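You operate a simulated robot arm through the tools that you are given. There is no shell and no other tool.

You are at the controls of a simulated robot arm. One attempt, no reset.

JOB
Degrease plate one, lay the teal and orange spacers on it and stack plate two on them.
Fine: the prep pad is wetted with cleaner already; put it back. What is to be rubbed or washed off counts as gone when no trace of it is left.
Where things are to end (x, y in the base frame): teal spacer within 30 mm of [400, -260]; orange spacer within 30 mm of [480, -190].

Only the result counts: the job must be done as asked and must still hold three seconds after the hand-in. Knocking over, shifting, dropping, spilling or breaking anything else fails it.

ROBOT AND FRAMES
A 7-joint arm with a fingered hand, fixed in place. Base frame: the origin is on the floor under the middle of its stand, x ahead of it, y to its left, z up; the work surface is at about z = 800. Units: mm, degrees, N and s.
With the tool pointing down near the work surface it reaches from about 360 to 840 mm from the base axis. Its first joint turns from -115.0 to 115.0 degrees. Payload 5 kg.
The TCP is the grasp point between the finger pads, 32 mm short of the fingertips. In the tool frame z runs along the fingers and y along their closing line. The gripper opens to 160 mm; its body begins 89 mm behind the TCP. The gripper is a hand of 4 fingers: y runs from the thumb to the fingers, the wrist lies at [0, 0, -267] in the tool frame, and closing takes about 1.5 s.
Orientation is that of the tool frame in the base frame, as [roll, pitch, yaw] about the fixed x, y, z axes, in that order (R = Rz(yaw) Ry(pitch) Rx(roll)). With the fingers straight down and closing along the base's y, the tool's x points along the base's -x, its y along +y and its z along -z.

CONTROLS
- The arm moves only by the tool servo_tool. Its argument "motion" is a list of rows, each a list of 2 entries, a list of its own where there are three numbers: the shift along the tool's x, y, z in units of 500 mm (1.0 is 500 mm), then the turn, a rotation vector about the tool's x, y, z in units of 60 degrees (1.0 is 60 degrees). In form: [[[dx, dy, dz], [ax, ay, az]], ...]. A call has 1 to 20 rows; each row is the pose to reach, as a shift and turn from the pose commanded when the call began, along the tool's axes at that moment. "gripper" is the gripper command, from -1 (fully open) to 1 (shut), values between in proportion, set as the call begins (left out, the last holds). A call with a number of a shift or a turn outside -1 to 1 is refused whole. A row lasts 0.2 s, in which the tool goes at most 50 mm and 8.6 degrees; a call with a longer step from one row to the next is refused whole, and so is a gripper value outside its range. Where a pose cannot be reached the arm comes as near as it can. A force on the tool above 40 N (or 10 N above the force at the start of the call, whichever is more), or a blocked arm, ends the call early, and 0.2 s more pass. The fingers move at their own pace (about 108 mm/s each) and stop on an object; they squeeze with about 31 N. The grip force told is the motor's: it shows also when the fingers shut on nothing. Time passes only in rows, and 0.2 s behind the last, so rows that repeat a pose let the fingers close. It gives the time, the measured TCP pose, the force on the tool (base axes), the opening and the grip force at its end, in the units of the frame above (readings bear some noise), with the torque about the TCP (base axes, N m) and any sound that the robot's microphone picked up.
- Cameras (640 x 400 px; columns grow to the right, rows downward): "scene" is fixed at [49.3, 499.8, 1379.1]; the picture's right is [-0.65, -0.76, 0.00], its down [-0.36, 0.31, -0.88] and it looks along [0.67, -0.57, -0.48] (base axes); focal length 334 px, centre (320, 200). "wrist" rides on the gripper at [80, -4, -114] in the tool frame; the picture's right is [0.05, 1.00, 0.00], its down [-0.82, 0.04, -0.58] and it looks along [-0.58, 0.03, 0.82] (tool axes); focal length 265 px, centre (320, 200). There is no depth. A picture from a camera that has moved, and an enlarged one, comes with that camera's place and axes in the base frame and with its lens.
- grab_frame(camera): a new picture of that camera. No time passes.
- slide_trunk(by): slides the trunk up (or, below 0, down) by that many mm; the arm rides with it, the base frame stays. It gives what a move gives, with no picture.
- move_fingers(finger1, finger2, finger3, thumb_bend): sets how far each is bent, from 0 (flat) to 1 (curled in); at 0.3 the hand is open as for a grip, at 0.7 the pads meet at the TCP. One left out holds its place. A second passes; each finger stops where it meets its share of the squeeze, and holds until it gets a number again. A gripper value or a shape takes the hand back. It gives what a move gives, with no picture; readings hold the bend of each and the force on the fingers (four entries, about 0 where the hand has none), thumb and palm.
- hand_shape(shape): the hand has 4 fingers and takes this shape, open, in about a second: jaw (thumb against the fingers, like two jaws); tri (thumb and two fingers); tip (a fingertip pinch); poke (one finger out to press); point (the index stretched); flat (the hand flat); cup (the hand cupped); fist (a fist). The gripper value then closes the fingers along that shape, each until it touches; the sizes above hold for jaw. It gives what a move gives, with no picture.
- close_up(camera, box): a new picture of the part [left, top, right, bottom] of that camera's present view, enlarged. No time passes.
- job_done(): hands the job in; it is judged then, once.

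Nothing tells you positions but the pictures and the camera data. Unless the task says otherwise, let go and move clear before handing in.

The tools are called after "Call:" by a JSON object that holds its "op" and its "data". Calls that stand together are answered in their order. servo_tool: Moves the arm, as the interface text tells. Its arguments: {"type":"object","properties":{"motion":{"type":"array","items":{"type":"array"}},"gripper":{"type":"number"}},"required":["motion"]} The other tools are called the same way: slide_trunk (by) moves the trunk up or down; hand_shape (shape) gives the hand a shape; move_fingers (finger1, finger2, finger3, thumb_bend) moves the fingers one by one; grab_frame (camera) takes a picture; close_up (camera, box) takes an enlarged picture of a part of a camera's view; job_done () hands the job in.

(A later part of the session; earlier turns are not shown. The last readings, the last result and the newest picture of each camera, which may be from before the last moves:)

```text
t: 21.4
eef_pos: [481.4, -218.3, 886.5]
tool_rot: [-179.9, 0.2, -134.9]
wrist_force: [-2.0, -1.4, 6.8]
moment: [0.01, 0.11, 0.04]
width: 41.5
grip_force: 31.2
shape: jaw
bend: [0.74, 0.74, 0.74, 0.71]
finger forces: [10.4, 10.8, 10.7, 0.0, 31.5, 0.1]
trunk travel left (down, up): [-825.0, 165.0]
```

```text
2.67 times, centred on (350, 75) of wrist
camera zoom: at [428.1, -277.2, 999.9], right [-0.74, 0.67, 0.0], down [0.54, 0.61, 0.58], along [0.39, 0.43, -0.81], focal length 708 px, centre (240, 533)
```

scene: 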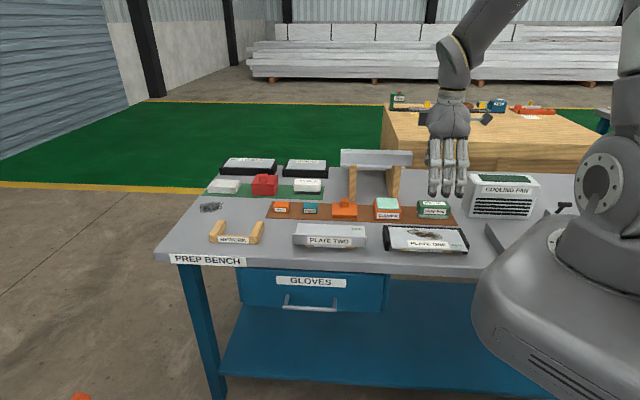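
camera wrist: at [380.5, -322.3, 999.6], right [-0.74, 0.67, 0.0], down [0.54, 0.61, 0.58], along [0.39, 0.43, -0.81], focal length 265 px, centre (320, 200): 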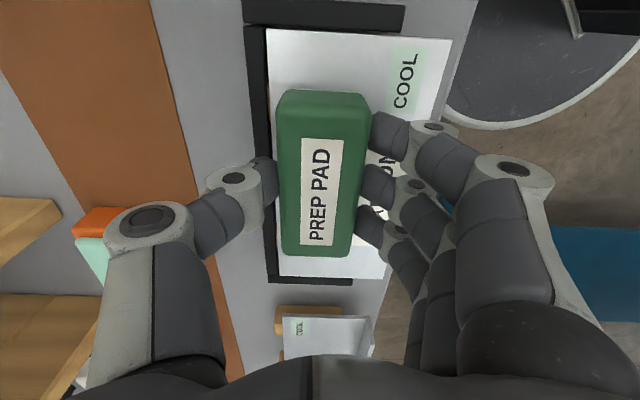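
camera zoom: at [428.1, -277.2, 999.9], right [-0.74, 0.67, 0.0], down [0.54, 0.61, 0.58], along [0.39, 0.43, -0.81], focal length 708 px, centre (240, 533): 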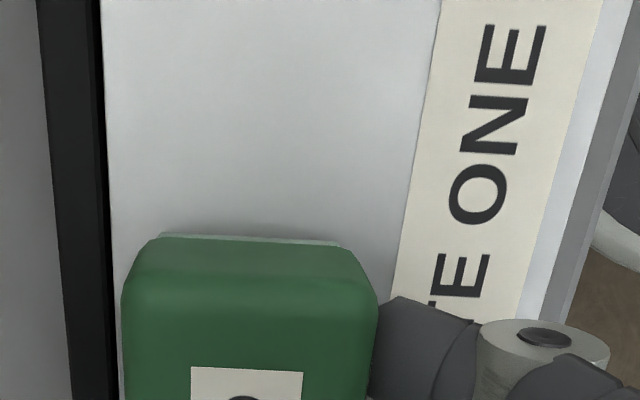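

The exposed area is clean. Next I'll shift the pad about 8 mm toward the back wall to catch the smudge near the back edge, and stroke lengthwise again.

Call:
{"op": "servo_tool", "data": {"motion": [[[0, -0.008, 0.001], [0, 0, 0]], [[0, -0.016, 0.001], [0, 0, 0]], [[0.015, -0.016, 0.001], [0, 0, 0]], [[0.03, -0.016, 0.001], [0, 0, 0]], [[0.045, -0.016, 0.001], [0, 0, 0]], [[0.06, -0.016, 0.001], [0, 0, 0]], [[0.075, -0.016, 0], [0, 0, 0]], [[0.09, -0.016, 0], [0, 0, 0]], [[0.105, -0.016, 0], [0, 0, 0]], [[0.09, -0.016, 0], [0, 0, 0]], [[0.075, -0.016, 0], [0, 0, 0]], [[0.06, -0.016, 0], [0, 0, 0]], [[0.045, -0.016, 0.001], [0, 0, 0]], [[0.03, -0.016, 0.001], [0, 0, 0]], [[0.015, -0.016, 0.001], [0, 0, 0]], [[0, -0.016, 0.001], [0, 0, 0]]]}}

Call:
{"op": "close_up", "data": {"camera": "scene", "box": [370, 180, 498, 260]}}

Call:
{"op": "grab_frame", "data": {"camera": "wrist"}}

```text
t: 24.9
eef_pos: [486.7, -222.8, 886.2]
tool_rot: [-179.8, 0.2, -134.9]
wrist_force: [-2.3, -2.9, 13.6]
moment: [0.0, 0.09, 0.03]
width: 41.4
grip_force: 31.0
shape: jaw
bend: [0.74, 0.74, 0.74, 0.71]
finger forces: [10.4, 11.0, 10.7, 0.0, 32.2, 0.0]
trunk travel left (down, up): [-825.0, 165.0]
```

```text
5.00 times, centred on (434, 220) of scene
camera zoom: at [49.3, 499.8, 1379.1], right [-0.65, -0.76, 0.0], down [-0.36, 0.31, -0.88], along [0.67, -0.57, -0.48], focal length 1670 px, centre (-250, 100)
```

zoom: 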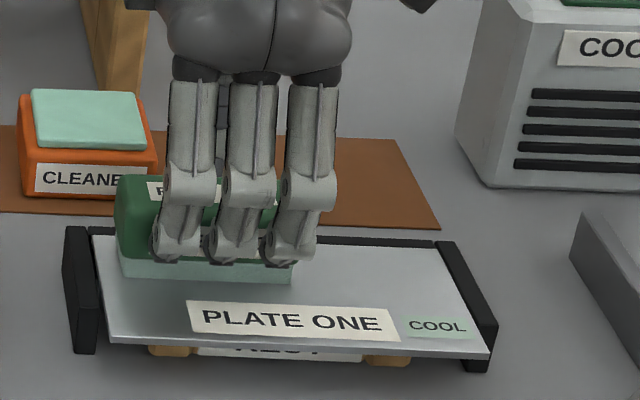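

```text
taken
camera wrist: at [432.5, -282.1, 999.6], right [-0.74, 0.67, 0.0], down [0.54, 0.61, 0.58], along [0.39, 0.43, -0.81], focal length 265 px, centre (320, 200)
```

wrist: 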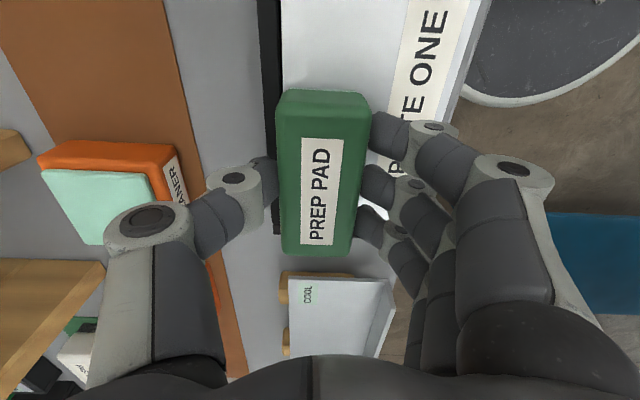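

About 14 N held through the pass at d ≈ 502. I'll lift off and inspect the plate.

Call:
{"op": "servo_tool", "data": {"motion": [[[0, 0, -0.04], [0, 0, 0]], [[0, 0, -0.1], [0, 0, 0]], [[0, 0, -0.17], [0, 0, 0]], [[0, 0, -0.25], [0, 0, 0]], [[0, 0, -0.25], [0, 0, 0]]]}}

Call:
{"op": "close_up", "data": {"camera": "scene", "box": [370, 200, 482, 270]}}

Call:
{"op": "grab_frame", "data": {"camera": "wrist"}}

```text
t: 26.1
eef_pos: [486.5, -220.4, 1012.8]
tool_rot: [-179.8, 0.1, -135.1]
wrist_force: [0.3, 0.0, 0.1]
moment: [0.02, 0.0, 0.01]
width: 41.5
grip_force: 31.1
shape: jaw
bend: [0.74, 0.74, 0.73, 0.71]
finger forces: [9.6, 9.9, 9.7, 0.0, 29.3, 0.0]
trunk travel left (down, up): [-825.0, 165.0]
```

```text
5.71 times, centred on (426, 235) of scene
camera zoom: at [49.3, 499.8, 1379.1], right [-0.65, -0.76, 0.0], down [-0.36, 0.31, -0.88], along [0.67, -0.57, -0.48], focal length 1908 px, centre (-286, 0)
```

zoom: 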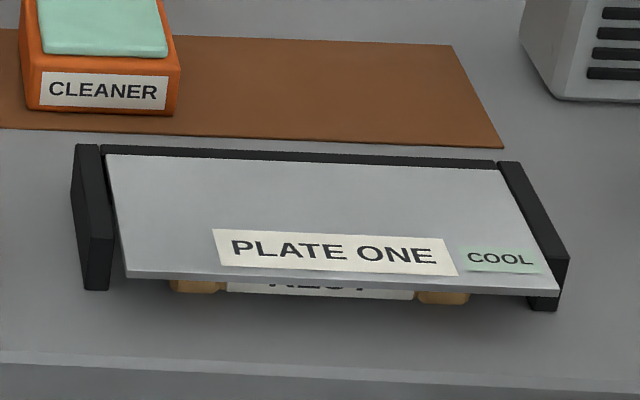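

```text
taken
camera wrist: at [432.9, -280.1, 1125.4], right [-0.74, 0.67, 0.0], down [0.54, 0.61, 0.58], along [0.39, 0.43, -0.81], focal length 265 px, centre (320, 200)
```

wrist: 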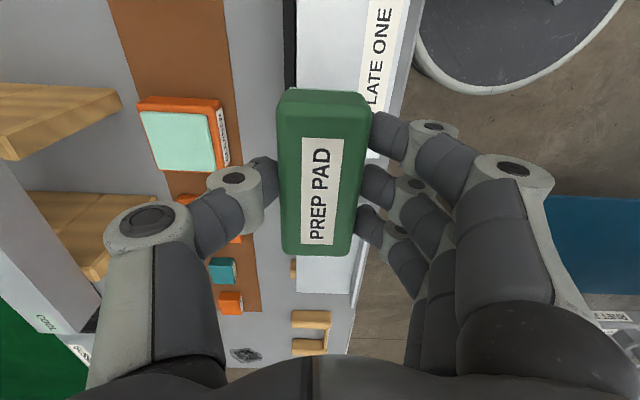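

The plate looks clean from here; I'll zoom further for faint traces.

Call:
{"op": "close_up", "data": {"camera": "scene", "box": [385, 222, 433, 252]}}

Call:
{"op": "close_up", "data": {"camera": "scene", "box": [420, 222, 468, 252]}}

Call:
{"op": "close_up", "data": {"camera": "wrist", "box": [270, 0, 430, 100]}}

```text
13.33 times, centred on (409, 237) of scene
camera zoom: at [49.3, 499.8, 1379.1], right [-0.65, -0.76, 0.0], down [-0.36, 0.31, -0.88], along [0.67, -0.57, -0.48], focal length 4452 px, centre (-867, -293)
```

zoom: 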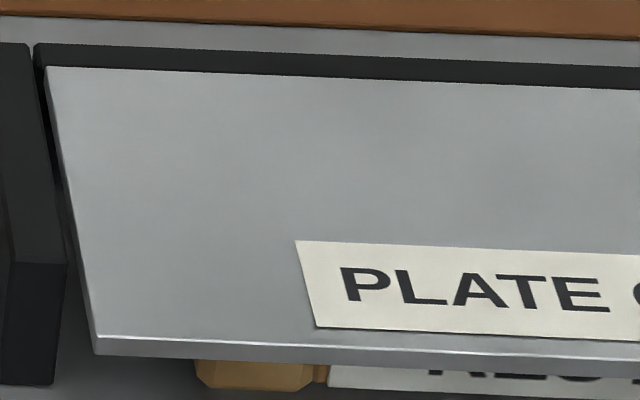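

```text
13.33 times, centred on (444, 237) of scene
camera zoom: at [49.3, 499.8, 1379.1], right [-0.65, -0.76, 0.0], down [-0.36, 0.31, -0.88], along [0.67, -0.57, -0.48], focal length 4452 px, centre (-1333, -293)
```

zoom: 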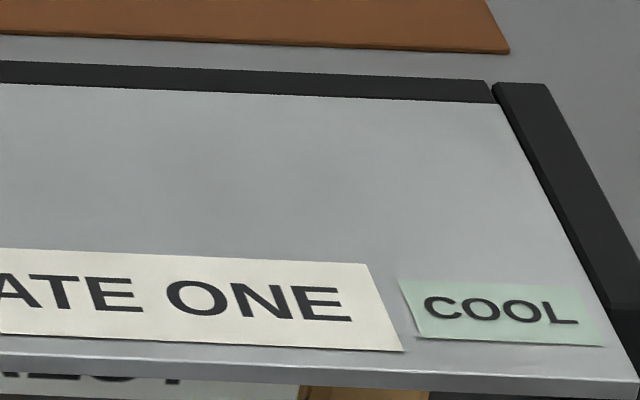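

```text
4.00 times, centred on (350, 50) of wrist
camera zoom: at [432.9, -280.1, 1125.4], right [-0.74, 0.67, 0.0], down [0.54, 0.61, 0.58], along [0.39, 0.43, -0.81], focal length 1062 px, centre (200, 800)
```

zoom: 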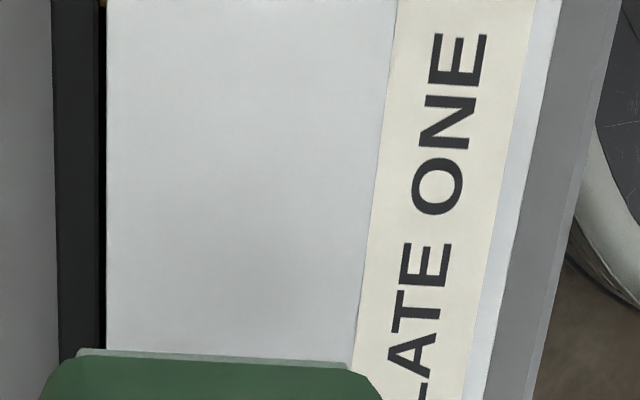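

I can't rule out a very faint tint, so I'll do another pass covering the front part of the stain area (d ≈ 485) and then the middle and back again.

Call:
{"op": "servo_tool", "data": {"motion": [[[0.008, 0.015, 0.06], [0, 0, 0]], [[0.016, 0.03, 0.14], [0, 0, 0]], [[0.016, 0.03, 0.21], [0, 0, 0]], [[0.016, 0.03, 0.24], [0, 0, 0]], [[0.016, 0.03, 0.247], [0, 0, 0]], [[0.016, 0.03, 0.25], [0, 0, 0]], [[0.031, 0.03, 0.25], [0, 0, 0]], [[0.046, 0.03, 0.25], [0, 0, 0]], [[0.061, 0.03, 0.25], [0, 0, 0]], [[0.076, 0.03, 0.25], [0, 0, 0]], [[0.091, 0.03, 0.25], [0, 0, 0]], [[0.106, 0.03, 0.25], [0, 0, 0]], [[0.121, 0.03, 0.249], [0, 0, 0]], [[0.136, 0.03, 0.249], [0, 0, 0]], [[0.121, 0.03, 0.249], [0, 0, 0]], [[0.106, 0.03, 0.249], [0, 0, 0]], [[0.091, 0.03, 0.249], [0, 0, 0]], [[0.076, 0.03, 0.25], [0, 0, 0]], [[0.061, 0.03, 0.25], [0, 0, 0]], [[0.046, 0.03, 0.25], [0, 0, 0]]]}}

Call:
{"op": "close_up", "data": {"camera": "scene", "box": [370, 190, 482, 260]}}

```text
t: 30.2
eef_pos: [458.6, -227.7, 886.5]
tool_rot: [-179.7, 0.3, -134.9]
wrist_force: [-4.2, -3.6, 26.4]
moment: [-0.07, 0.17, 0.04]
width: 41.5
grip_force: 31.3
shape: jaw
bend: [0.74, 0.74, 0.74, 0.71]
finger forces: [11.1, 11.6, 11.3, 0.1, 34.4, 0.0]
trunk travel left (down, up): [-825.0, 165.0]
```

```text
5.71 times, centred on (426, 225) of scene
camera zoom: at [49.3, 499.8, 1379.1], right [-0.65, -0.76, 0.0], down [-0.36, 0.31, -0.88], along [0.67, -0.57, -0.48], focal length 1908 px, centre (-286, 57)
```

zoom: 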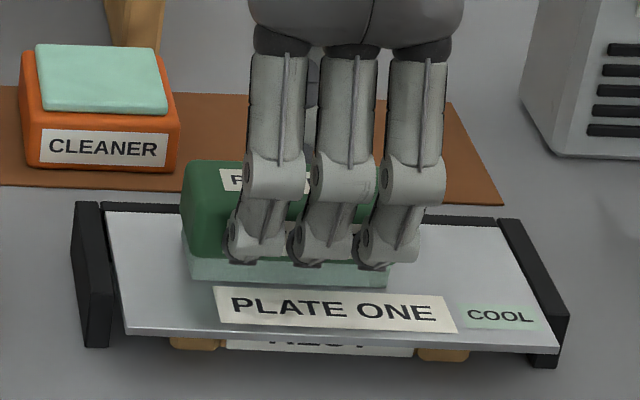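

Good contact at about 26 N. I'll work the pad back toward the back wall in steps with lengthwise strokes, easing pressure a touch.

Call:
{"op": "servo_tool", "data": {"motion": [[[0, -0.01, -0.001], [0, 0, 0]], [[0, -0.02, -0.001], [0, 0, 0]], [[0.015, -0.02, -0.001], [0, 0, 0]], [[0.03, -0.02, -0.001], [0, 0, 0]], [[0.045, -0.02, -0.001], [0, 0, 0]], [[0.06, -0.02, -0.001], [0, 0, 0]], [[0.075, -0.02, -0.001], [0, 0, 0]], [[0.075, -0.029, -0.001], [0, 0, 0]], [[0.075, -0.038, -0.001], [0, 0, 0]], [[0.06, -0.038, -0.001], [0, 0, 0]], [[0.045, -0.038, -0.001], [0, 0, 0]], [[0.03, -0.038, -0.001], [0, 0, 0]], [[0.015, -0.038, -0.001], [0, 0, 0]], [[0, -0.038, -0.001], [0, 0, 0]], [[-0.015, -0.038, -0.001], [0, 0, 0]], [[-0.03, -0.038, -0.001], [0, 0, 0]], [[-0.045, -0.038, -0.001], [0, 0, 0]], [[-0.03, -0.038, -0.001], [0, 0, 0]], [[-0.015, -0.038, -0.001], [0, 0, 0]], [[0, -0.038, -0.001], [0, 0, 0]]]}}

Call:
{"op": "close_up", "data": {"camera": "scene", "box": [370, 190, 482, 260]}}

```text
t: 34.5
eef_pos: [471.5, -242.2, 885.9]
tool_rot: [-179.8, 0.2, -135.0]
wrist_force: [2.0, 1.4, 6.9]
moment: [0.13, 0.12, 0.0]
width: 42.0
grip_force: 31.1
shape: jaw
bend: [0.74, 0.74, 0.73, 0.71]
finger forces: [10.2, 10.2, 10.0, 0.1, 30.2, 0.0]
trunk travel left (down, up): [-825.0, 165.0]
```

```text
5.71 times, centred on (426, 225) of scene
camera zoom: at [49.3, 499.8, 1379.1], right [-0.65, -0.76, 0.0], down [-0.36, 0.31, -0.88], along [0.67, -0.57, -0.48], focal length 1908 px, centre (-286, 57)
```

zoom: 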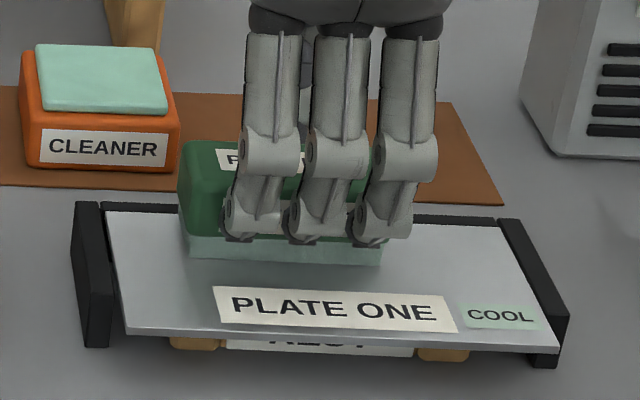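

Done with the rubbing. I'll lift, check the plate from the scene camera, and carry the pad back above its spot on the mat.

Call:
{"op": "servo_tool", "data": {"motion": [[[0, 0, -0.04], [0, 0, 0]], [[0, 0, -0.1], [0, 0, 0]], [[0.03, -0.05, -0.13], [0, 0, 0]], [[0.06, -0.11, -0.13], [0, 0, 0]], [[0.09, -0.17, -0.13], [0, 0, 0]], [[0.12, -0.24, -0.13], [0, 0, 0]], [[0.15, -0.306, -0.13], [0, 0, 0]], [[0.15, -0.306, -0.13], [0, 0, 0]], [[0.15, -0.306, -0.13], [0, 0, 0]]]}}

Call:
{"op": "close_up", "data": {"camera": "scene", "box": [385, 222, 433, 252]}}

Call:
{"op": "close_up", "data": {"camera": "scene", "box": [420, 222, 468, 252]}}

Call:
{"op": "grab_frame", "data": {"camera": "wrist"}}

Call:
{"op": "close_up", "data": {"camera": "scene", "box": [370, 140, 530, 240]}}

```text
t: 36.5
eef_pos: [530.3, -403.2, 951.4]
tool_rot: [-179.9, 0.2, -135.0]
wrist_force: [-1.1, 0.4, -1.8]
moment: [0.02, -0.02, 0.02]
width: 41.7
grip_force: 31.2
shape: jaw
bend: [0.73, 0.74, 0.73, 0.71]
finger forces: [9.8, 10.0, 9.7, 0.0, 29.7, 0.0]
trunk travel left (down, up): [-825.0, 165.0]
```

```text
13.33 times, centred on (409, 237) of scene
camera zoom: at [49.3, 499.8, 1379.1], right [-0.65, -0.76, 0.0], down [-0.36, 0.31, -0.88], along [0.67, -0.57, -0.48], focal length 4452 px, centre (-867, -293)
```

zoom: 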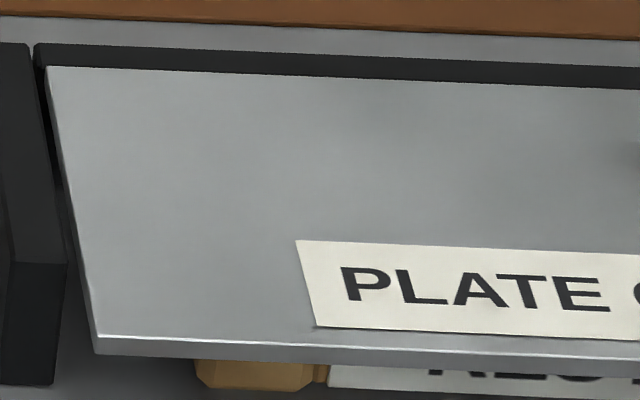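

```text
13.33 times, centred on (444, 237) of scene
camera zoom: at [49.3, 499.8, 1379.1], right [-0.65, -0.76, 0.0], down [-0.36, 0.31, -0.88], along [0.67, -0.57, -0.48], focal length 4452 px, centre (-1333, -293)
```

zoom: 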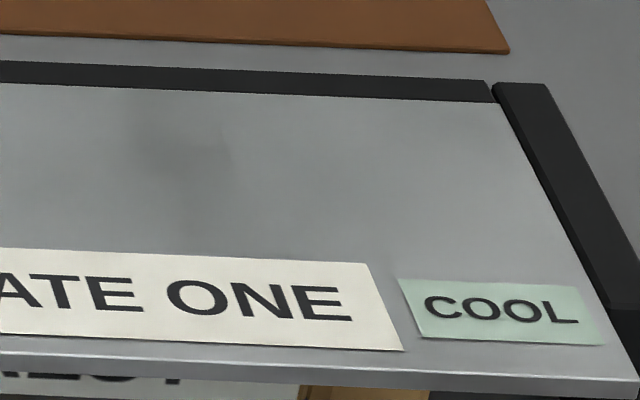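

```text
taken
camera wrist: at [475.8, -463.2, 1064.6], right [-0.74, 0.67, 0.0], down [0.54, 0.61, 0.58], along [0.39, 0.43, -0.81], focal length 265 px, centre (320, 200)
```

wrist: 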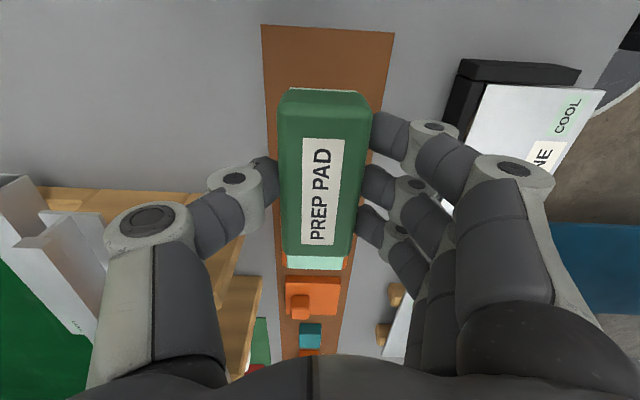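

```text
4.00 times, centred on (450, 190) of scene
camera zoom: at [49.3, 499.8, 1379.1], right [-0.65, -0.76, 0.0], down [-0.36, 0.31, -0.88], along [0.67, -0.57, -0.48], focal length 1336 px, centre (-200, 240)
```

zoom: 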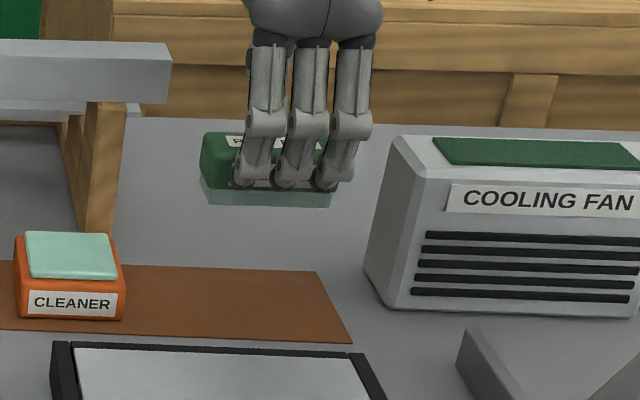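

There's a faint grey shade mid-plate that may be the arm's shadow or a reflection; I'll look with the wrist camera before putting the pad down.

Call:
{"op": "close_up", "data": {"camera": "wrist", "box": [440, 60, 600, 160]}}

Call:
{"op": "servo_tool", "data": {"motion": [[[0.05, 0.03, 0], [0, 0, 0]], [[0.1, 0.06, 0], [0, 0, 0]], [[0.14, 0.1, 0], [0, 0, 0]], [[0.14, 0.15, 0], [0, 0, 0]], [[0.14, 0.15, 0], [0, 0, 0]]]}}

Call:
{"op": "grab_frame", "data": {"camera": "wrist"}}

Call:
{"op": "close_up", "data": {"camera": "scene", "box": [400, 222, 448, 252]}}

```text
4.00 times, centred on (520, 110) of wrist
camera zoom: at [475.8, -463.2, 1064.6], right [-0.74, 0.67, 0.0], down [0.54, 0.61, 0.58], along [0.39, 0.43, -0.81], focal length 1062 px, centre (-480, 560)
```

zoom: 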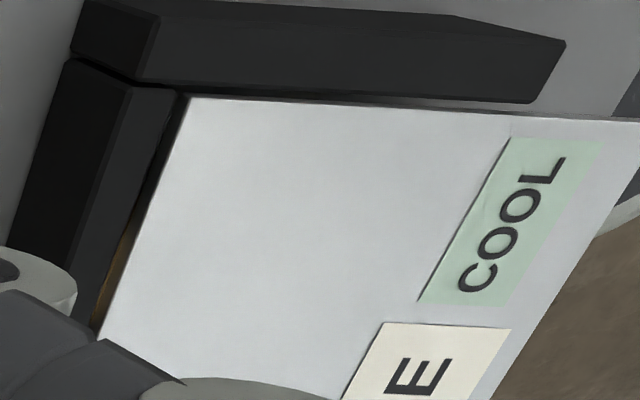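

```text
t: 37.6
eef_pos: [426.0, -398.7, 951.3]
tool_rot: [-179.9, 0.3, -135.0]
wrist_force: [-0.4, -0.3, -1.3]
moment: [-0.02, -0.01, 0.02]
width: 41.5
grip_force: 30.8
shape: jaw
bend: [0.73, 0.74, 0.73, 0.71]
finger forces: [9.8, 9.9, 9.8, 0.1, 29.5, 0.0]
trunk travel left (down, up): [-825.0, 165.0]
```

```text
taken
camera wrist: at [372.2, -458.5, 1064.5], right [-0.74, 0.67, 0.0], down [0.54, 0.61, 0.58], along [0.39, 0.43, -0.81], focal length 265 px, centre (320, 200)
```

wrist: 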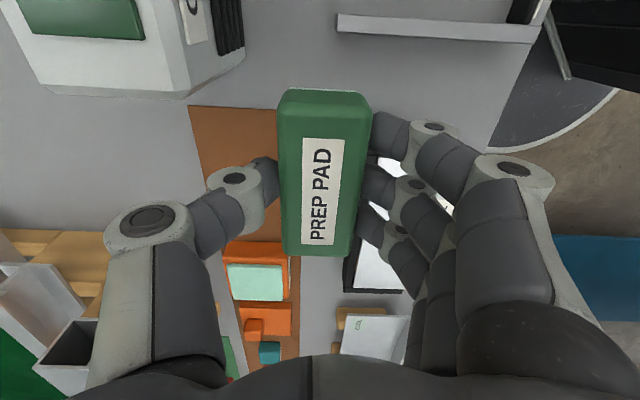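

```text
13.33 times, centred on (424, 237) of scene
camera zoom: at [49.3, 499.8, 1379.1], right [-0.65, -0.76, 0.0], down [-0.36, 0.31, -0.88], along [0.67, -0.57, -0.48], focal length 4452 px, centre (-1067, -293)
```

zoom: 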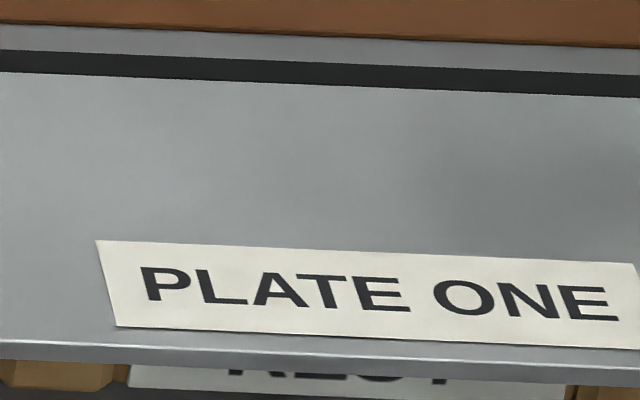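

The shade moves with the arm, so it's a shadow. To be sure of the rest of the stain area I'll put the wrist camera right above it while still holding the pad.

Call:
{"op": "servo_tool", "data": {"motion": [[[-0.05, 0.02, -0.04], [0, 0, 0]], [[-0.12, 0.05, -0.08], [0, 0, 0]], [[-0.2, 0.08, -0.1], [0, 0, 0]], [[-0.28, 0.11, -0.1], [0, 0, 0]], [[-0.36, 0.14, -0.1], [0, 0, 0]], [[-0.412, 0.166, -0.1], [0, 0, 0]], [[-0.412, 0.166, -0.1], [0, 0, 0]], [[-0.412, 0.166, -0.1], [0, 0, 0]]]}}

Call:
{"op": "close_up", "data": {"camera": "wrist", "box": [250, 0, 410, 100]}}

Call:
{"op": "close_up", "data": {"camera": "scene", "box": [400, 222, 448, 252]}}

Call:
{"op": "grab_frame", "data": {"camera": "wrist"}}

```text
t: 39.5
eef_pos: [514.8, -194.9, 1003.2]
tool_rot: [-179.9, 0.2, -134.8]
wrist_force: [-0.3, 0.8, -1.1]
moment: [-0.02, -0.04, 0.01]
width: 41.7
grip_force: 31.3
shape: jaw
bend: [0.73, 0.74, 0.73, 0.71]
finger forces: [9.6, 9.8, 9.5, 0.0, 29.2, 0.0]
trunk travel left (down, up): [-825.0, 165.0]
```

```text
4.00 times, centred on (330, 50) of wrist
camera zoom: at [460.8, -255.4, 1116.9], right [-0.74, 0.67, 0.0], down [0.54, 0.61, 0.58], along [0.39, 0.43, -0.81], focal length 1062 px, centre (280, 800)
```

zoom: 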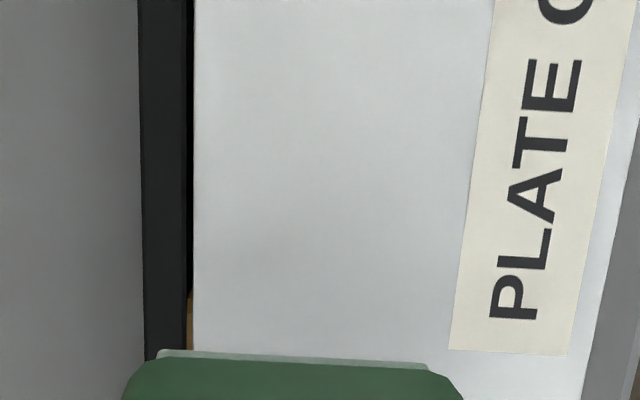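

```text
13.33 times, centred on (424, 237) of scene
camera zoom: at [49.3, 499.8, 1379.1], right [-0.65, -0.76, 0.0], down [-0.36, 0.31, -0.88], along [0.67, -0.57, -0.48], focal length 4452 px, centre (-1067, -293)
```

zoom: 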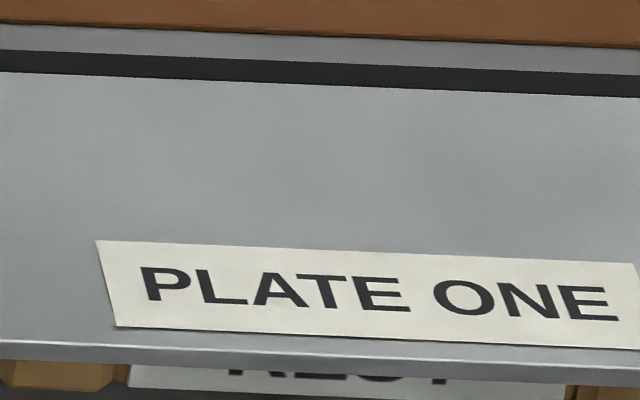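

```text
taken
camera wrist: at [460.8, -255.4, 1116.9], right [-0.74, 0.67, 0.0], down [0.54, 0.61, 0.58], along [0.39, 0.43, -0.81], focal length 265 px, centre (320, 200)
```

wrist: 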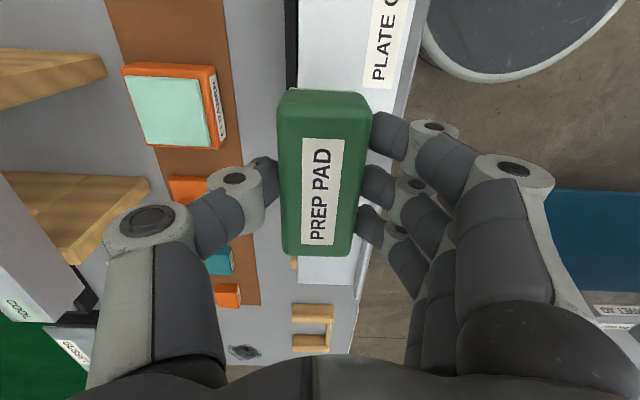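

Plate one is clean. I'll take the pad back above its original spot (s ≈ 87, d ≈ 657.5).

Call:
{"op": "servo_tool", "data": {"motion": [[[0.05, -0.05, 0], [0, 0, 0]], [[0.1, -0.1, 0], [0, 0, 0]], [[0.15, -0.16, 0], [0, 0, 0]], [[0.2, -0.22, 0.03], [0, 0, 0]], [[0.25, -0.27, 0.08], [0, 0, 0]], [[0.278, -0.311, 0.14], [0, 0, 0]], [[0.278, -0.311, 0.2], [0, 0, 0]], [[0.278, -0.311, 0.24], [0, 0, 0]], [[0.278, -0.311, 0.24], [0, 0, 0]]]}}

Call:
{"op": "grab_frame", "data": {"camera": "wrist"}}

Call:
{"op": "close_up", "data": {"camera": "scene", "box": [370, 140, 530, 240]}}

```text
t: 41.5
eef_pos: [524.8, -402.6, 879.6]
tool_rot: [-179.8, 0.2, -134.8]
wrist_force: [0.3, -0.7, -0.2]
moment: [-0.01, -0.02, -0.01]
width: 41.4
grip_force: 30.6
shape: jaw
bend: [0.73, 0.74, 0.73, 0.71]
finger forces: [9.6, 9.8, 9.6, 0.0, 29.1, 0.0]
trunk travel left (down, up): [-825.0, 165.0]
```

```text
taken
camera wrist: at [470.9, -462.8, 992.6], right [-0.74, 0.67, 0.0], down [0.54, 0.61, 0.58], along [0.39, 0.43, -0.81], focal length 265 px, centre (320, 200)
```

wrist: 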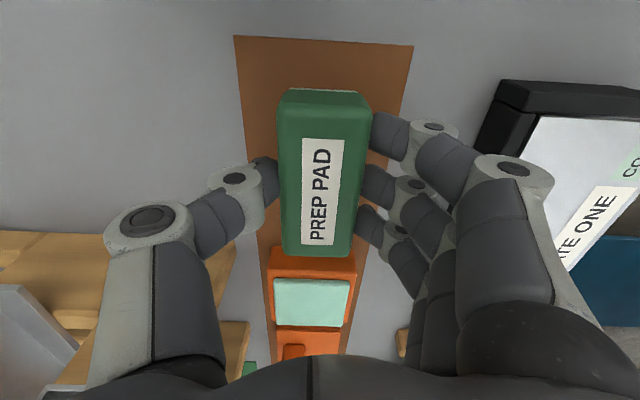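

```text
4.00 times, centred on (450, 190) of scene
camera zoom: at [49.3, 499.8, 1379.1], right [-0.65, -0.76, 0.0], down [-0.36, 0.31, -0.88], along [0.67, -0.57, -0.48], focal length 1336 px, centre (-200, 240)
```

zoom: 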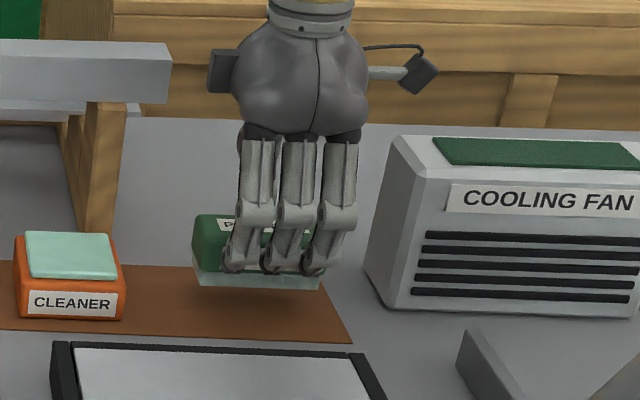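

The pad is right above its spot. I'll lower it gently to the mat.

Call:
{"op": "servo_tool", "data": {"motion": [[[0, -0.004, 0.02], [0, 0, 0]], [[0, -0.004, 0.034], [0, 0, 0]], [[0, -0.004, 0.04], [0, 0, 0]], [[0, -0.004, 0.044], [0, 0, 0]], [[0, -0.004, 0.047], [0, 0, 0]], [[0, -0.004, 0.047], [0, 0, 0]]]}}

Call:
{"op": "close_up", "data": {"camera": "scene", "box": [370, 140, 530, 240]}}

```text
t: 42.9
eef_pos: [525.7, -404.6, 858.4]
tool_rot: [-179.9, 0.3, -135.1]
wrist_force: [-0.2, 0.3, -1.1]
moment: [-0.01, 0.0, 0.02]
width: 41.2
grip_force: 31.5
shape: jaw
bend: [0.73, 0.74, 0.73, 0.71]
finger forces: [9.6, 9.8, 9.6, 0.0, 29.1, 0.0]
trunk travel left (down, up): [-825.0, 165.0]
```

```text
4.00 times, centred on (450, 190) of scene
camera zoom: at [49.3, 499.8, 1379.1], right [-0.65, -0.76, 0.0], down [-0.36, 0.31, -0.88], along [0.67, -0.57, -0.48], focal length 1336 px, centre (-200, 240)
```

zoom: 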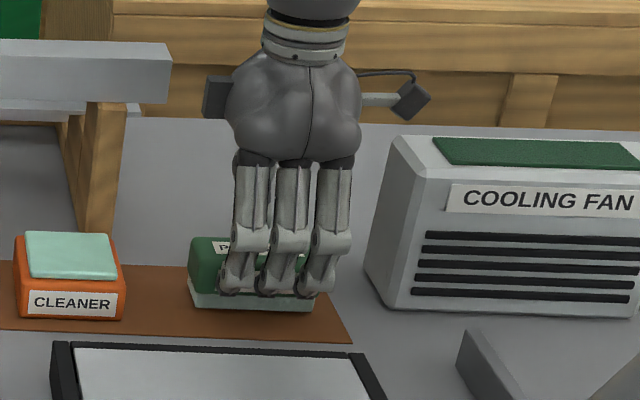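

Nearly down; I'll lower the last few millimetres until contact shows.

Call:
{"op": "servo_tool", "data": {"motion": [[[0, 0, 0.002], [0, 0, 0]], [[0, 0, 0.004], [0, 0, 0]], [[0, 0, 0.006], [0, 0, 0]], [[0, 0, 0.006], [0, 0, 0]]]}}

```text
t: 43.9
eef_pos: [525.5, -404.1, 855.0]
tool_rot: [-179.9, 0.2, -134.9]
wrist_force: [-0.2, -0.2, -1.2]
moment: [-0.01, 0.02, 0.0]
width: 41.7
grip_force: 30.9
shape: jaw
bend: [0.73, 0.74, 0.73, 0.71]
finger forces: [9.6, 9.8, 9.6, 0.0, 29.1, 0.0]
trunk travel left (down, up): [-825.0, 165.0]
```

Call:
{"op": "servo_tool", "data": {"motion": [[[0, 0, 0.001], [0, 0, 0]], [[0, 0, 0.002], [0, 0, 0]], [[0, 0, 0.003], [0, 0, 0]], [[0, 0, 0.003], [0, 0, 0]]]}}

Call:
{"op": "close_up", "data": {"camera": "scene", "box": [410, 190, 460, 221]}}

```text
t: 44.9
eef_pos: [525.9, -405.0, 854.2]
tool_rot: [-179.8, 0.2, -135.1]
wrist_force: [0.7, 0.0, 4.7]
moment: [0.03, 0.1, 0.0]
width: 41.4
grip_force: 30.9
shape: jaw
bend: [0.73, 0.74, 0.73, 0.71]
finger forces: [9.7, 10.0, 9.8, 0.0, 30.0, 0.0]
trunk travel left (down, up): [-825.0, 165.0]
```

```text
12.80 times, centred on (435, 206) of scene
camera zoom: at [49.3, 499.8, 1379.1], right [-0.65, -0.76, 0.0], down [-0.36, 0.31, -0.88], along [0.67, -0.57, -0.48], focal length 4274 px, centre (-1152, 130)
```

zoom: 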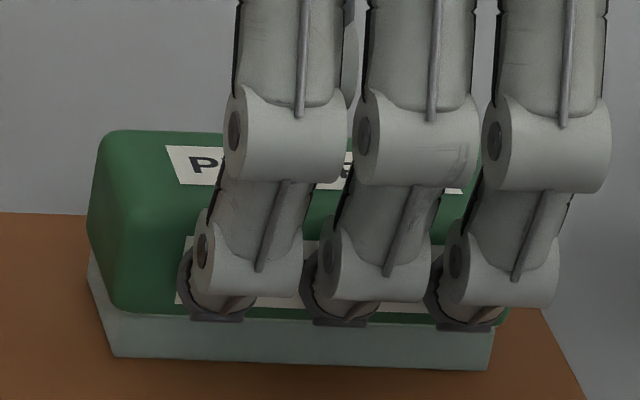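

The pad rests on the mat (about 5 N). I'll open the hand to about 96 mm and then rise.

Call:
{"op": "servo_tool", "data": {"motion": [[[0, 0, 0], [0, 0, 0]], [[0, 0, 0], [0, 0, 0]], [[0, 0, 0], [0, 0, 0]], [[0, 0, 0], [0, 0, 0]], [[0, 0, 0], [0, 0, 0]]], "gripper": -0.2}}

Call:
{"op": "servo_tool", "data": {"motion": [[[0, 0, -0.04], [0, 0, 0]], [[0, 0, -0.1], [0, 0, 0]], [[0, 0, -0.18], [0, 0, 0]], [[0, 0, -0.25], [0, 0, 0]], [[0, 0, -0.25], [0, 0, 0]]]}}

Call:
{"op": "grab_frame", "data": {"camera": "wrist"}}

Call:
{"op": "close_up", "data": {"camera": "scene", "box": [370, 160, 530, 260]}}

```text
t: 46.0
eef_pos: [525.5, -404.6, 853.0]
tool_rot: [-180.0, 0.1, -134.9]
wrist_force: [0.1, 0.7, -0.4]
moment: [0.01, -0.04, 0.0]
width: 95.3
grip_force: 0.0
shape: jaw
bend: [0.71, 0.71, 0.71, 0.69]
finger forces: [0.0, 0.0, 0.0, 0.0, 0.0, 0.0]
trunk travel left (down, up): [-825.0, 165.0]
```

```text
t: 47.2
eef_pos: [526.0, -402.7, 975.8]
tool_rot: [-180.0, 0.3, -134.9]
wrist_force: [-0.5, 0.5, 0.2]
moment: [-0.04, 0.04, 0.01]
width: 95.8
grip_force: 0.1
shape: jaw
bend: [0.71, 0.71, 0.71, 0.69]
finger forces: [0.1, 0.0, 0.0, 0.0, 0.1, 0.1]
trunk travel left (down, up): [-825.0, 165.0]
```

```text
taken
camera wrist: at [471.9, -463.6, 1089.7], right [-0.74, 0.67, 0.0], down [0.54, 0.61, 0.58], along [0.39, 0.43, -0.81], focal length 265 px, centre (320, 200)
```

wrist: 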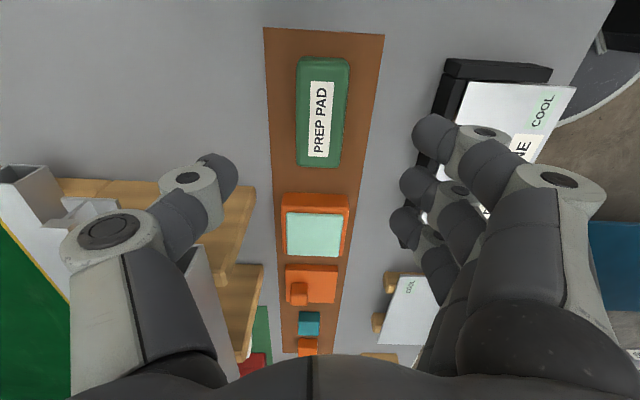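

```text
4.00 times, centred on (450, 210) of scene
camera zoom: at [49.3, 499.8, 1379.1], right [-0.65, -0.76, 0.0], down [-0.36, 0.31, -0.88], along [0.67, -0.57, -0.48], focal length 1336 px, centre (-200, 160)
```

zoom: 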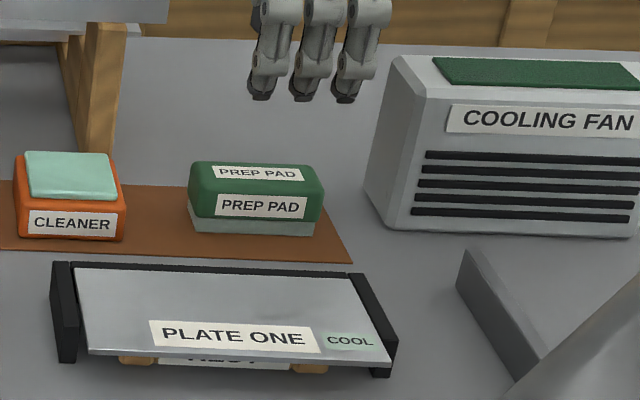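

The prep pad is back in its place and plate one is clean. Next I'll travel along the free corridor between the mat and the plates toward the teal spacer, with the hand above everything.

Call:
{"op": "servo_tool", "data": {"motion": [[[-0.04, 0.05, 0], [0, 0, 0]], [[-0.1, 0.11, 0], [0, 0, 0]], [[-0.18, 0.17, 0], [0, 0, 0]], [[-0.26, 0.17, 0.02], [0, 0, 0]], [[-0.34, 0.17, 0.04], [0, 0, 0]], [[-0.42, 0.17, 0.06], [0, 0, 0]], [[-0.5, 0.17, 0.06], [0, 0, 0]], [[-0.58, 0.17, 0.06], [0, 0, 0]], [[-0.62, 0.15, 0.06], [0, 0, 0]], [[-0.62, 0.15, 0.06], [0, 0, 0]]]}}

Call:
{"op": "grab_frame", "data": {"camera": "wrist"}}

Call:
{"op": "grab_frame", "data": {"camera": "scene"}}

```text
t: 49.5
eef_pos: [693.5, -132.6, 949.5]
tool_rot: [-179.8, 0.3, -134.9]
wrist_force: [-0.8, 0.5, -0.7]
moment: [0.01, 0.01, -0.01]
width: 95.6
grip_force: 0.1
shape: jaw
bend: [0.71, 0.71, 0.71, 0.69]
finger forces: [0.1, 0.0, 0.0, 0.0, 0.1, 0.0]
trunk travel left (down, up): [-825.0, 165.0]
```

```text
taken
camera wrist: at [639.3, -193.1, 1062.4], right [-0.74, 0.67, 0.0], down [0.54, 0.61, 0.58], along [0.39, 0.43, -0.81], focal length 265 px, centre (320, 200)
```

wrist: 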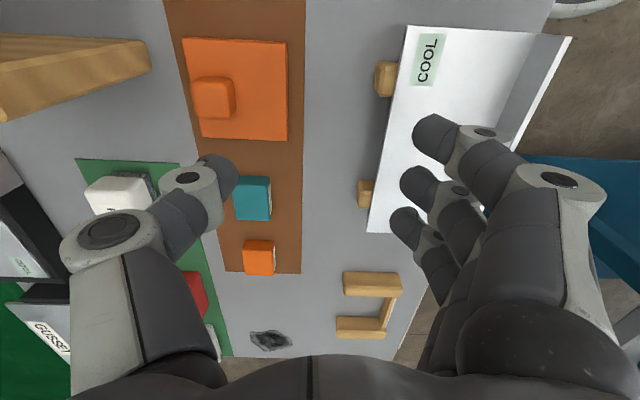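

```text
taken
```

scene: 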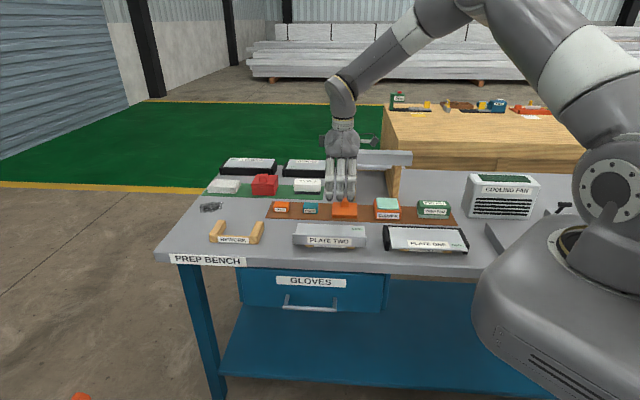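

I can see both spacers well here. I'll zoom in to measure them.

Call:
{"op": "close_up", "data": {"camera": "wrist", "box": [200, 150, 360, 250]}}

Call:
{"op": "close_up", "data": {"camera": "wrist", "box": [180, 210, 340, 310]}}

Call:
{"op": "close_up", "data": {"camera": "scene", "box": [260, 190, 340, 240]}}

Call:
{"op": "close_up", "data": {"camera": "wrist", "box": [340, 0, 600, 162]}}

```text
4.00 times, centred on (280, 200) of wrist
camera zoom: at [639.3, -193.1, 1062.4], right [-0.74, 0.67, 0.0], down [0.54, 0.61, 0.58], along [0.39, 0.43, -0.81], focal length 1062 px, centre (480, 200)
```

zoom: 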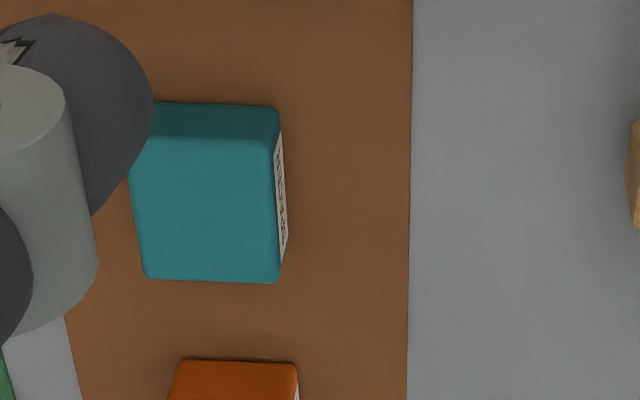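

```text
4.00 times, centred on (260, 260) of wrist
camera zoom: at [639.3, -193.1, 1062.4], right [-0.74, 0.67, 0.0], down [0.54, 0.61, 0.58], along [0.39, 0.43, -0.81], focal length 1062 px, centre (560, -40)
```

zoom: 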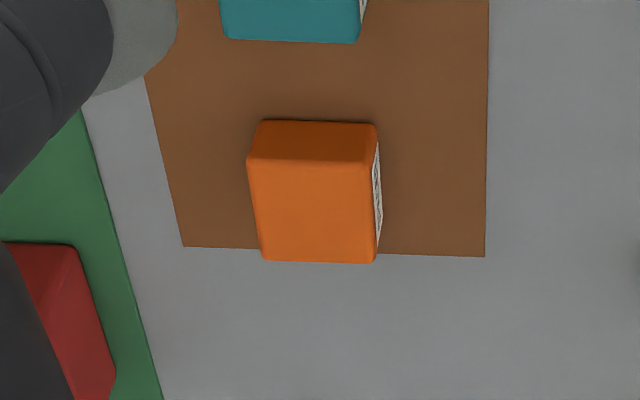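

```text
8.00 times, centred on (300, 215) of scene
camera zoom: at [49.3, 499.8, 1379.1], right [-0.65, -0.76, 0.0], down [-0.36, 0.31, -0.88], along [0.67, -0.57, -0.48], focal length 2671 px, centre (480, 80)
```

zoom: 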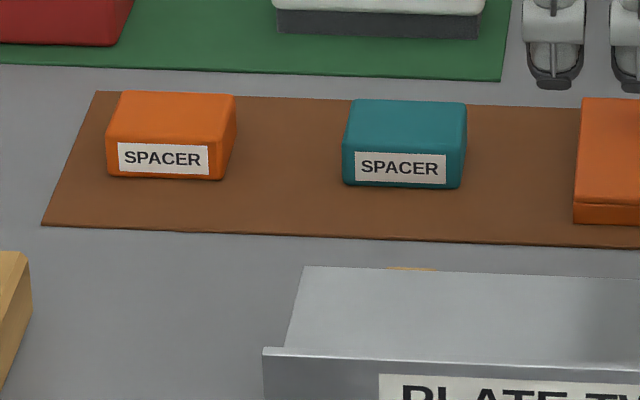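

```text
2.46 times, centred on (470, 81) of wrist
camera zoom: at [639.3, -193.1, 1062.4], right [-0.74, 0.67, 0.0], down [0.54, 0.61, 0.58], along [0.39, 0.43, -0.81], focal length 653 px, centre (-49, 493)
```

zoom: 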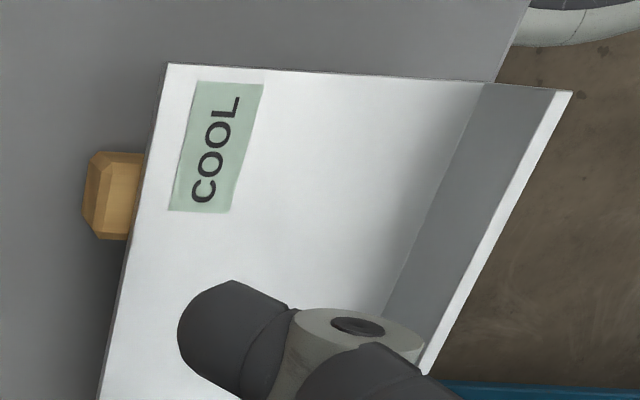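

Both spacers measure about 49 × 39 × 20 mm: teal centred at about [811, -116], orange at about [880, -47]. They're shorter than the three-finger span, so I'll try the "tri" shape and look at it.

Call:
{"op": "hand_shape", "data": {"shape": "tri"}}

Call:
{"op": "grab_frame", "data": {"camera": "wrist"}}

Call:
{"op": "close_up", "data": {"camera": "scene", "box": [280, 110, 410, 191]}}

```text
t: 50.4
eef_pos: [693.2, -134.2, 949.7]
tool_rot: [-179.9, 0.2, -135.0]
wrist_force: [0.1, -0.3, 1.1]
moment: [-0.02, 0.0, 0.02]
width: 160.0
grip_force: 0.0
shape: tri
bend: [0.3, 0.3, 0.01, 0.3]
finger forces: [0.0, 0.1, 0.0, 0.0, 0.0, 0.1]
trunk travel left (down, up): [-825.0, 165.0]
```

```text
taken
camera wrist: at [639.4, -193.3, 1062.3], right [-0.74, 0.67, 0.0], down [0.54, 0.61, 0.58], along [0.39, 0.43, -0.81], focal length 265 px, centre (320, 200)
```

wrist: 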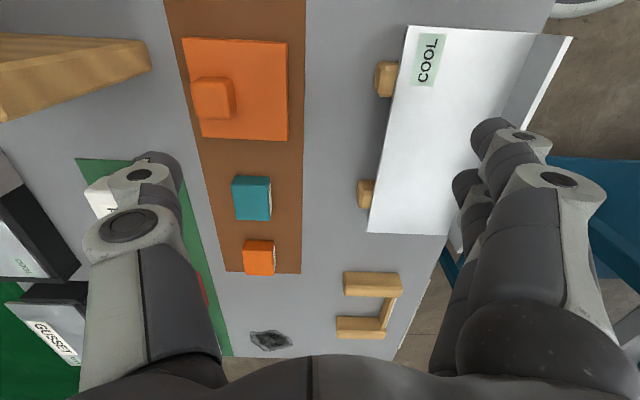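

```text
4.92 times, centred on (345, 150) of scene
camera zoom: at [49.3, 499.8, 1379.1], right [-0.65, -0.76, 0.0], down [-0.36, 0.31, -0.88], along [0.67, -0.57, -0.48], focal length 1644 px, centre (197, 444)
```

zoom: 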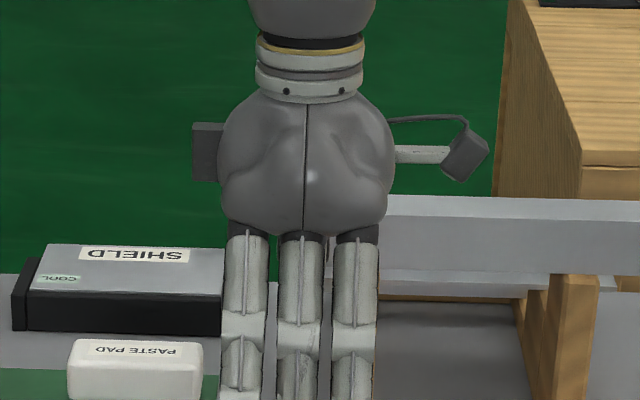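

In tri one finger stays straight. I'll close it to about the spacer width in mid-air to see how thumb and fingers line up.

Call:
{"op": "servo_tool", "data": {"motion": [[[0, 0, 0], [0, 0, 0]], [[0, 0, 0], [0, 0, 0]], [[0, 0, 0], [0, 0, 0]], [[0, 0, 0], [0, 0, 0]], [[0, 0, 0], [0, 0, 0]]], "gripper": 0.4}}

Call:
{"op": "grab_frame", "data": {"camera": "wrist"}}

Call:
{"op": "close_up", "data": {"camera": "scene", "box": [280, 140, 410, 221]}}

```text
t: 51.5
eef_pos: [693.0, -133.9, 949.7]
tool_rot: [-179.9, 0.2, -135.0]
wrist_force: [-0.2, 0.3, 0.0]
moment: [0.0, -0.04, -0.02]
width: 48.3
grip_force: 0.0
shape: tri
bend: [0.73, 0.73, 0.01, 0.7]
finger forces: [0.1, 0.0, 0.0, 0.0, 0.1, 0.1]
trunk travel left (down, up): [-825.0, 165.0]
```

```text
taken
camera wrist: at [639.3, -193.2, 1062.3], right [-0.74, 0.67, 0.0], down [0.54, 0.61, 0.58], along [0.39, 0.43, -0.81], focal length 265 px, centre (320, 200)
```

wrist: 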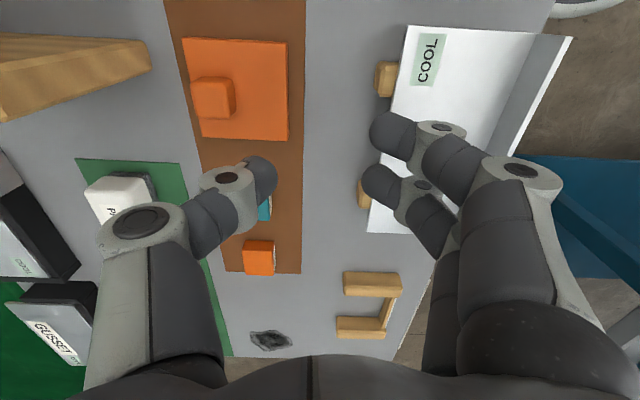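

```text
4.92 times, centred on (345, 180) of scene
camera zoom: at [49.3, 499.8, 1379.1], right [-0.65, -0.76, 0.0], down [-0.36, 0.31, -0.88], along [0.67, -0.57, -0.48], focal length 1644 px, centre (197, 296)
```

zoom: 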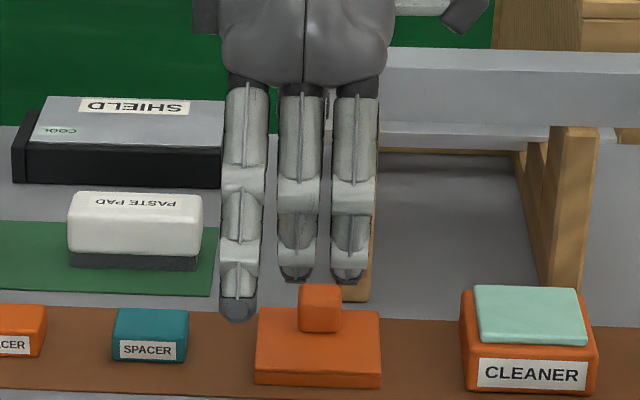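

Tri leaves the index off the spacer's end, so I'll try the "tip" pinch shape.

Call:
{"op": "hand_shape", "data": {"shape": "tip"}}

Call:
{"op": "servo_tool", "data": {"motion": [[[0, 0, 0], [0, 0, 0]], [[0, 0, 0], [0, 0, 0]], [[0, 0, 0], [0, 0, 0]], [[0, 0, 0], [0, 0, 0]], [[0, 0, 0], [0, 0, 0]]], "gripper": 0.4}}

Call:
{"op": "grab_frame", "data": {"camera": "wrist"}}

Call:
{"op": "close_up", "data": {"camera": "scene", "box": [280, 140, 410, 221]}}

```text
t: 52.5
eef_pos: [692.7, -133.0, 948.7]
tool_rot: [-179.9, 0.2, -135.0]
wrist_force: [0.3, -0.7, -0.4]
moment: [0.01, 0.01, -0.02]
width: 160.1
grip_force: 0.0
shape: tip
bend: [0.01, 0.3, 0.01, 0.3]
finger forces: [0.1, 0.0, 0.1, 0.0, 0.0, 0.0]
trunk travel left (down, up): [-825.0, 165.0]
```

```text
t: 53.6
eef_pos: [692.8, -133.7, 948.9]
tool_rot: [-179.9, 0.2, -135.0]
wrist_force: [1.4, 0.6, -0.3]
moment: [0.04, 0.0, -0.01]
width: 48.7
grip_force: 0.1
shape: tip
bend: [0.01, 0.73, 0.01, 0.7]
finger forces: [0.0, 0.0, 0.0, 0.0, 0.0, 0.0]
trunk travel left (down, up): [-825.0, 165.0]
```

```text
taken
camera wrist: at [639.3, -193.3, 1062.3], right [-0.74, 0.67, 0.0], down [0.54, 0.61, 0.58], along [0.39, 0.43, -0.81], focal length 265 px, centre (320, 200)
```

wrist: 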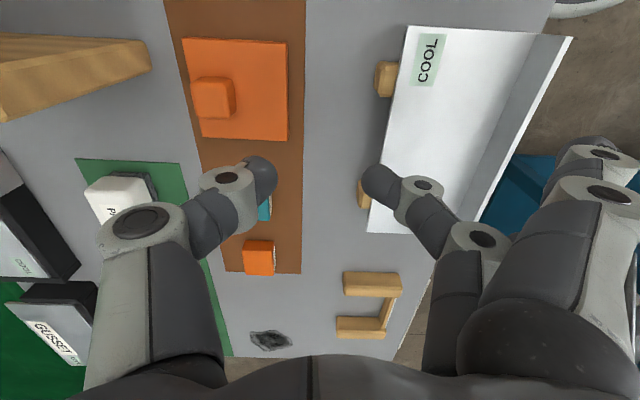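

```text
4.92 times, centred on (345, 180) of scene
camera zoom: at [49.3, 499.8, 1379.1], right [-0.65, -0.76, 0.0], down [-0.36, 0.31, -0.88], along [0.67, -0.57, -0.48], focal length 1644 px, centre (197, 296)
```

zoom: 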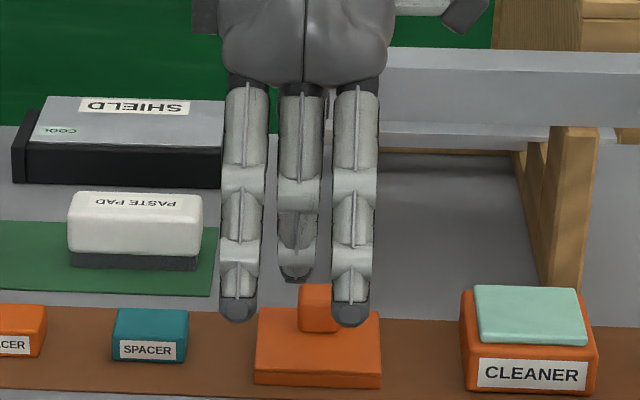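

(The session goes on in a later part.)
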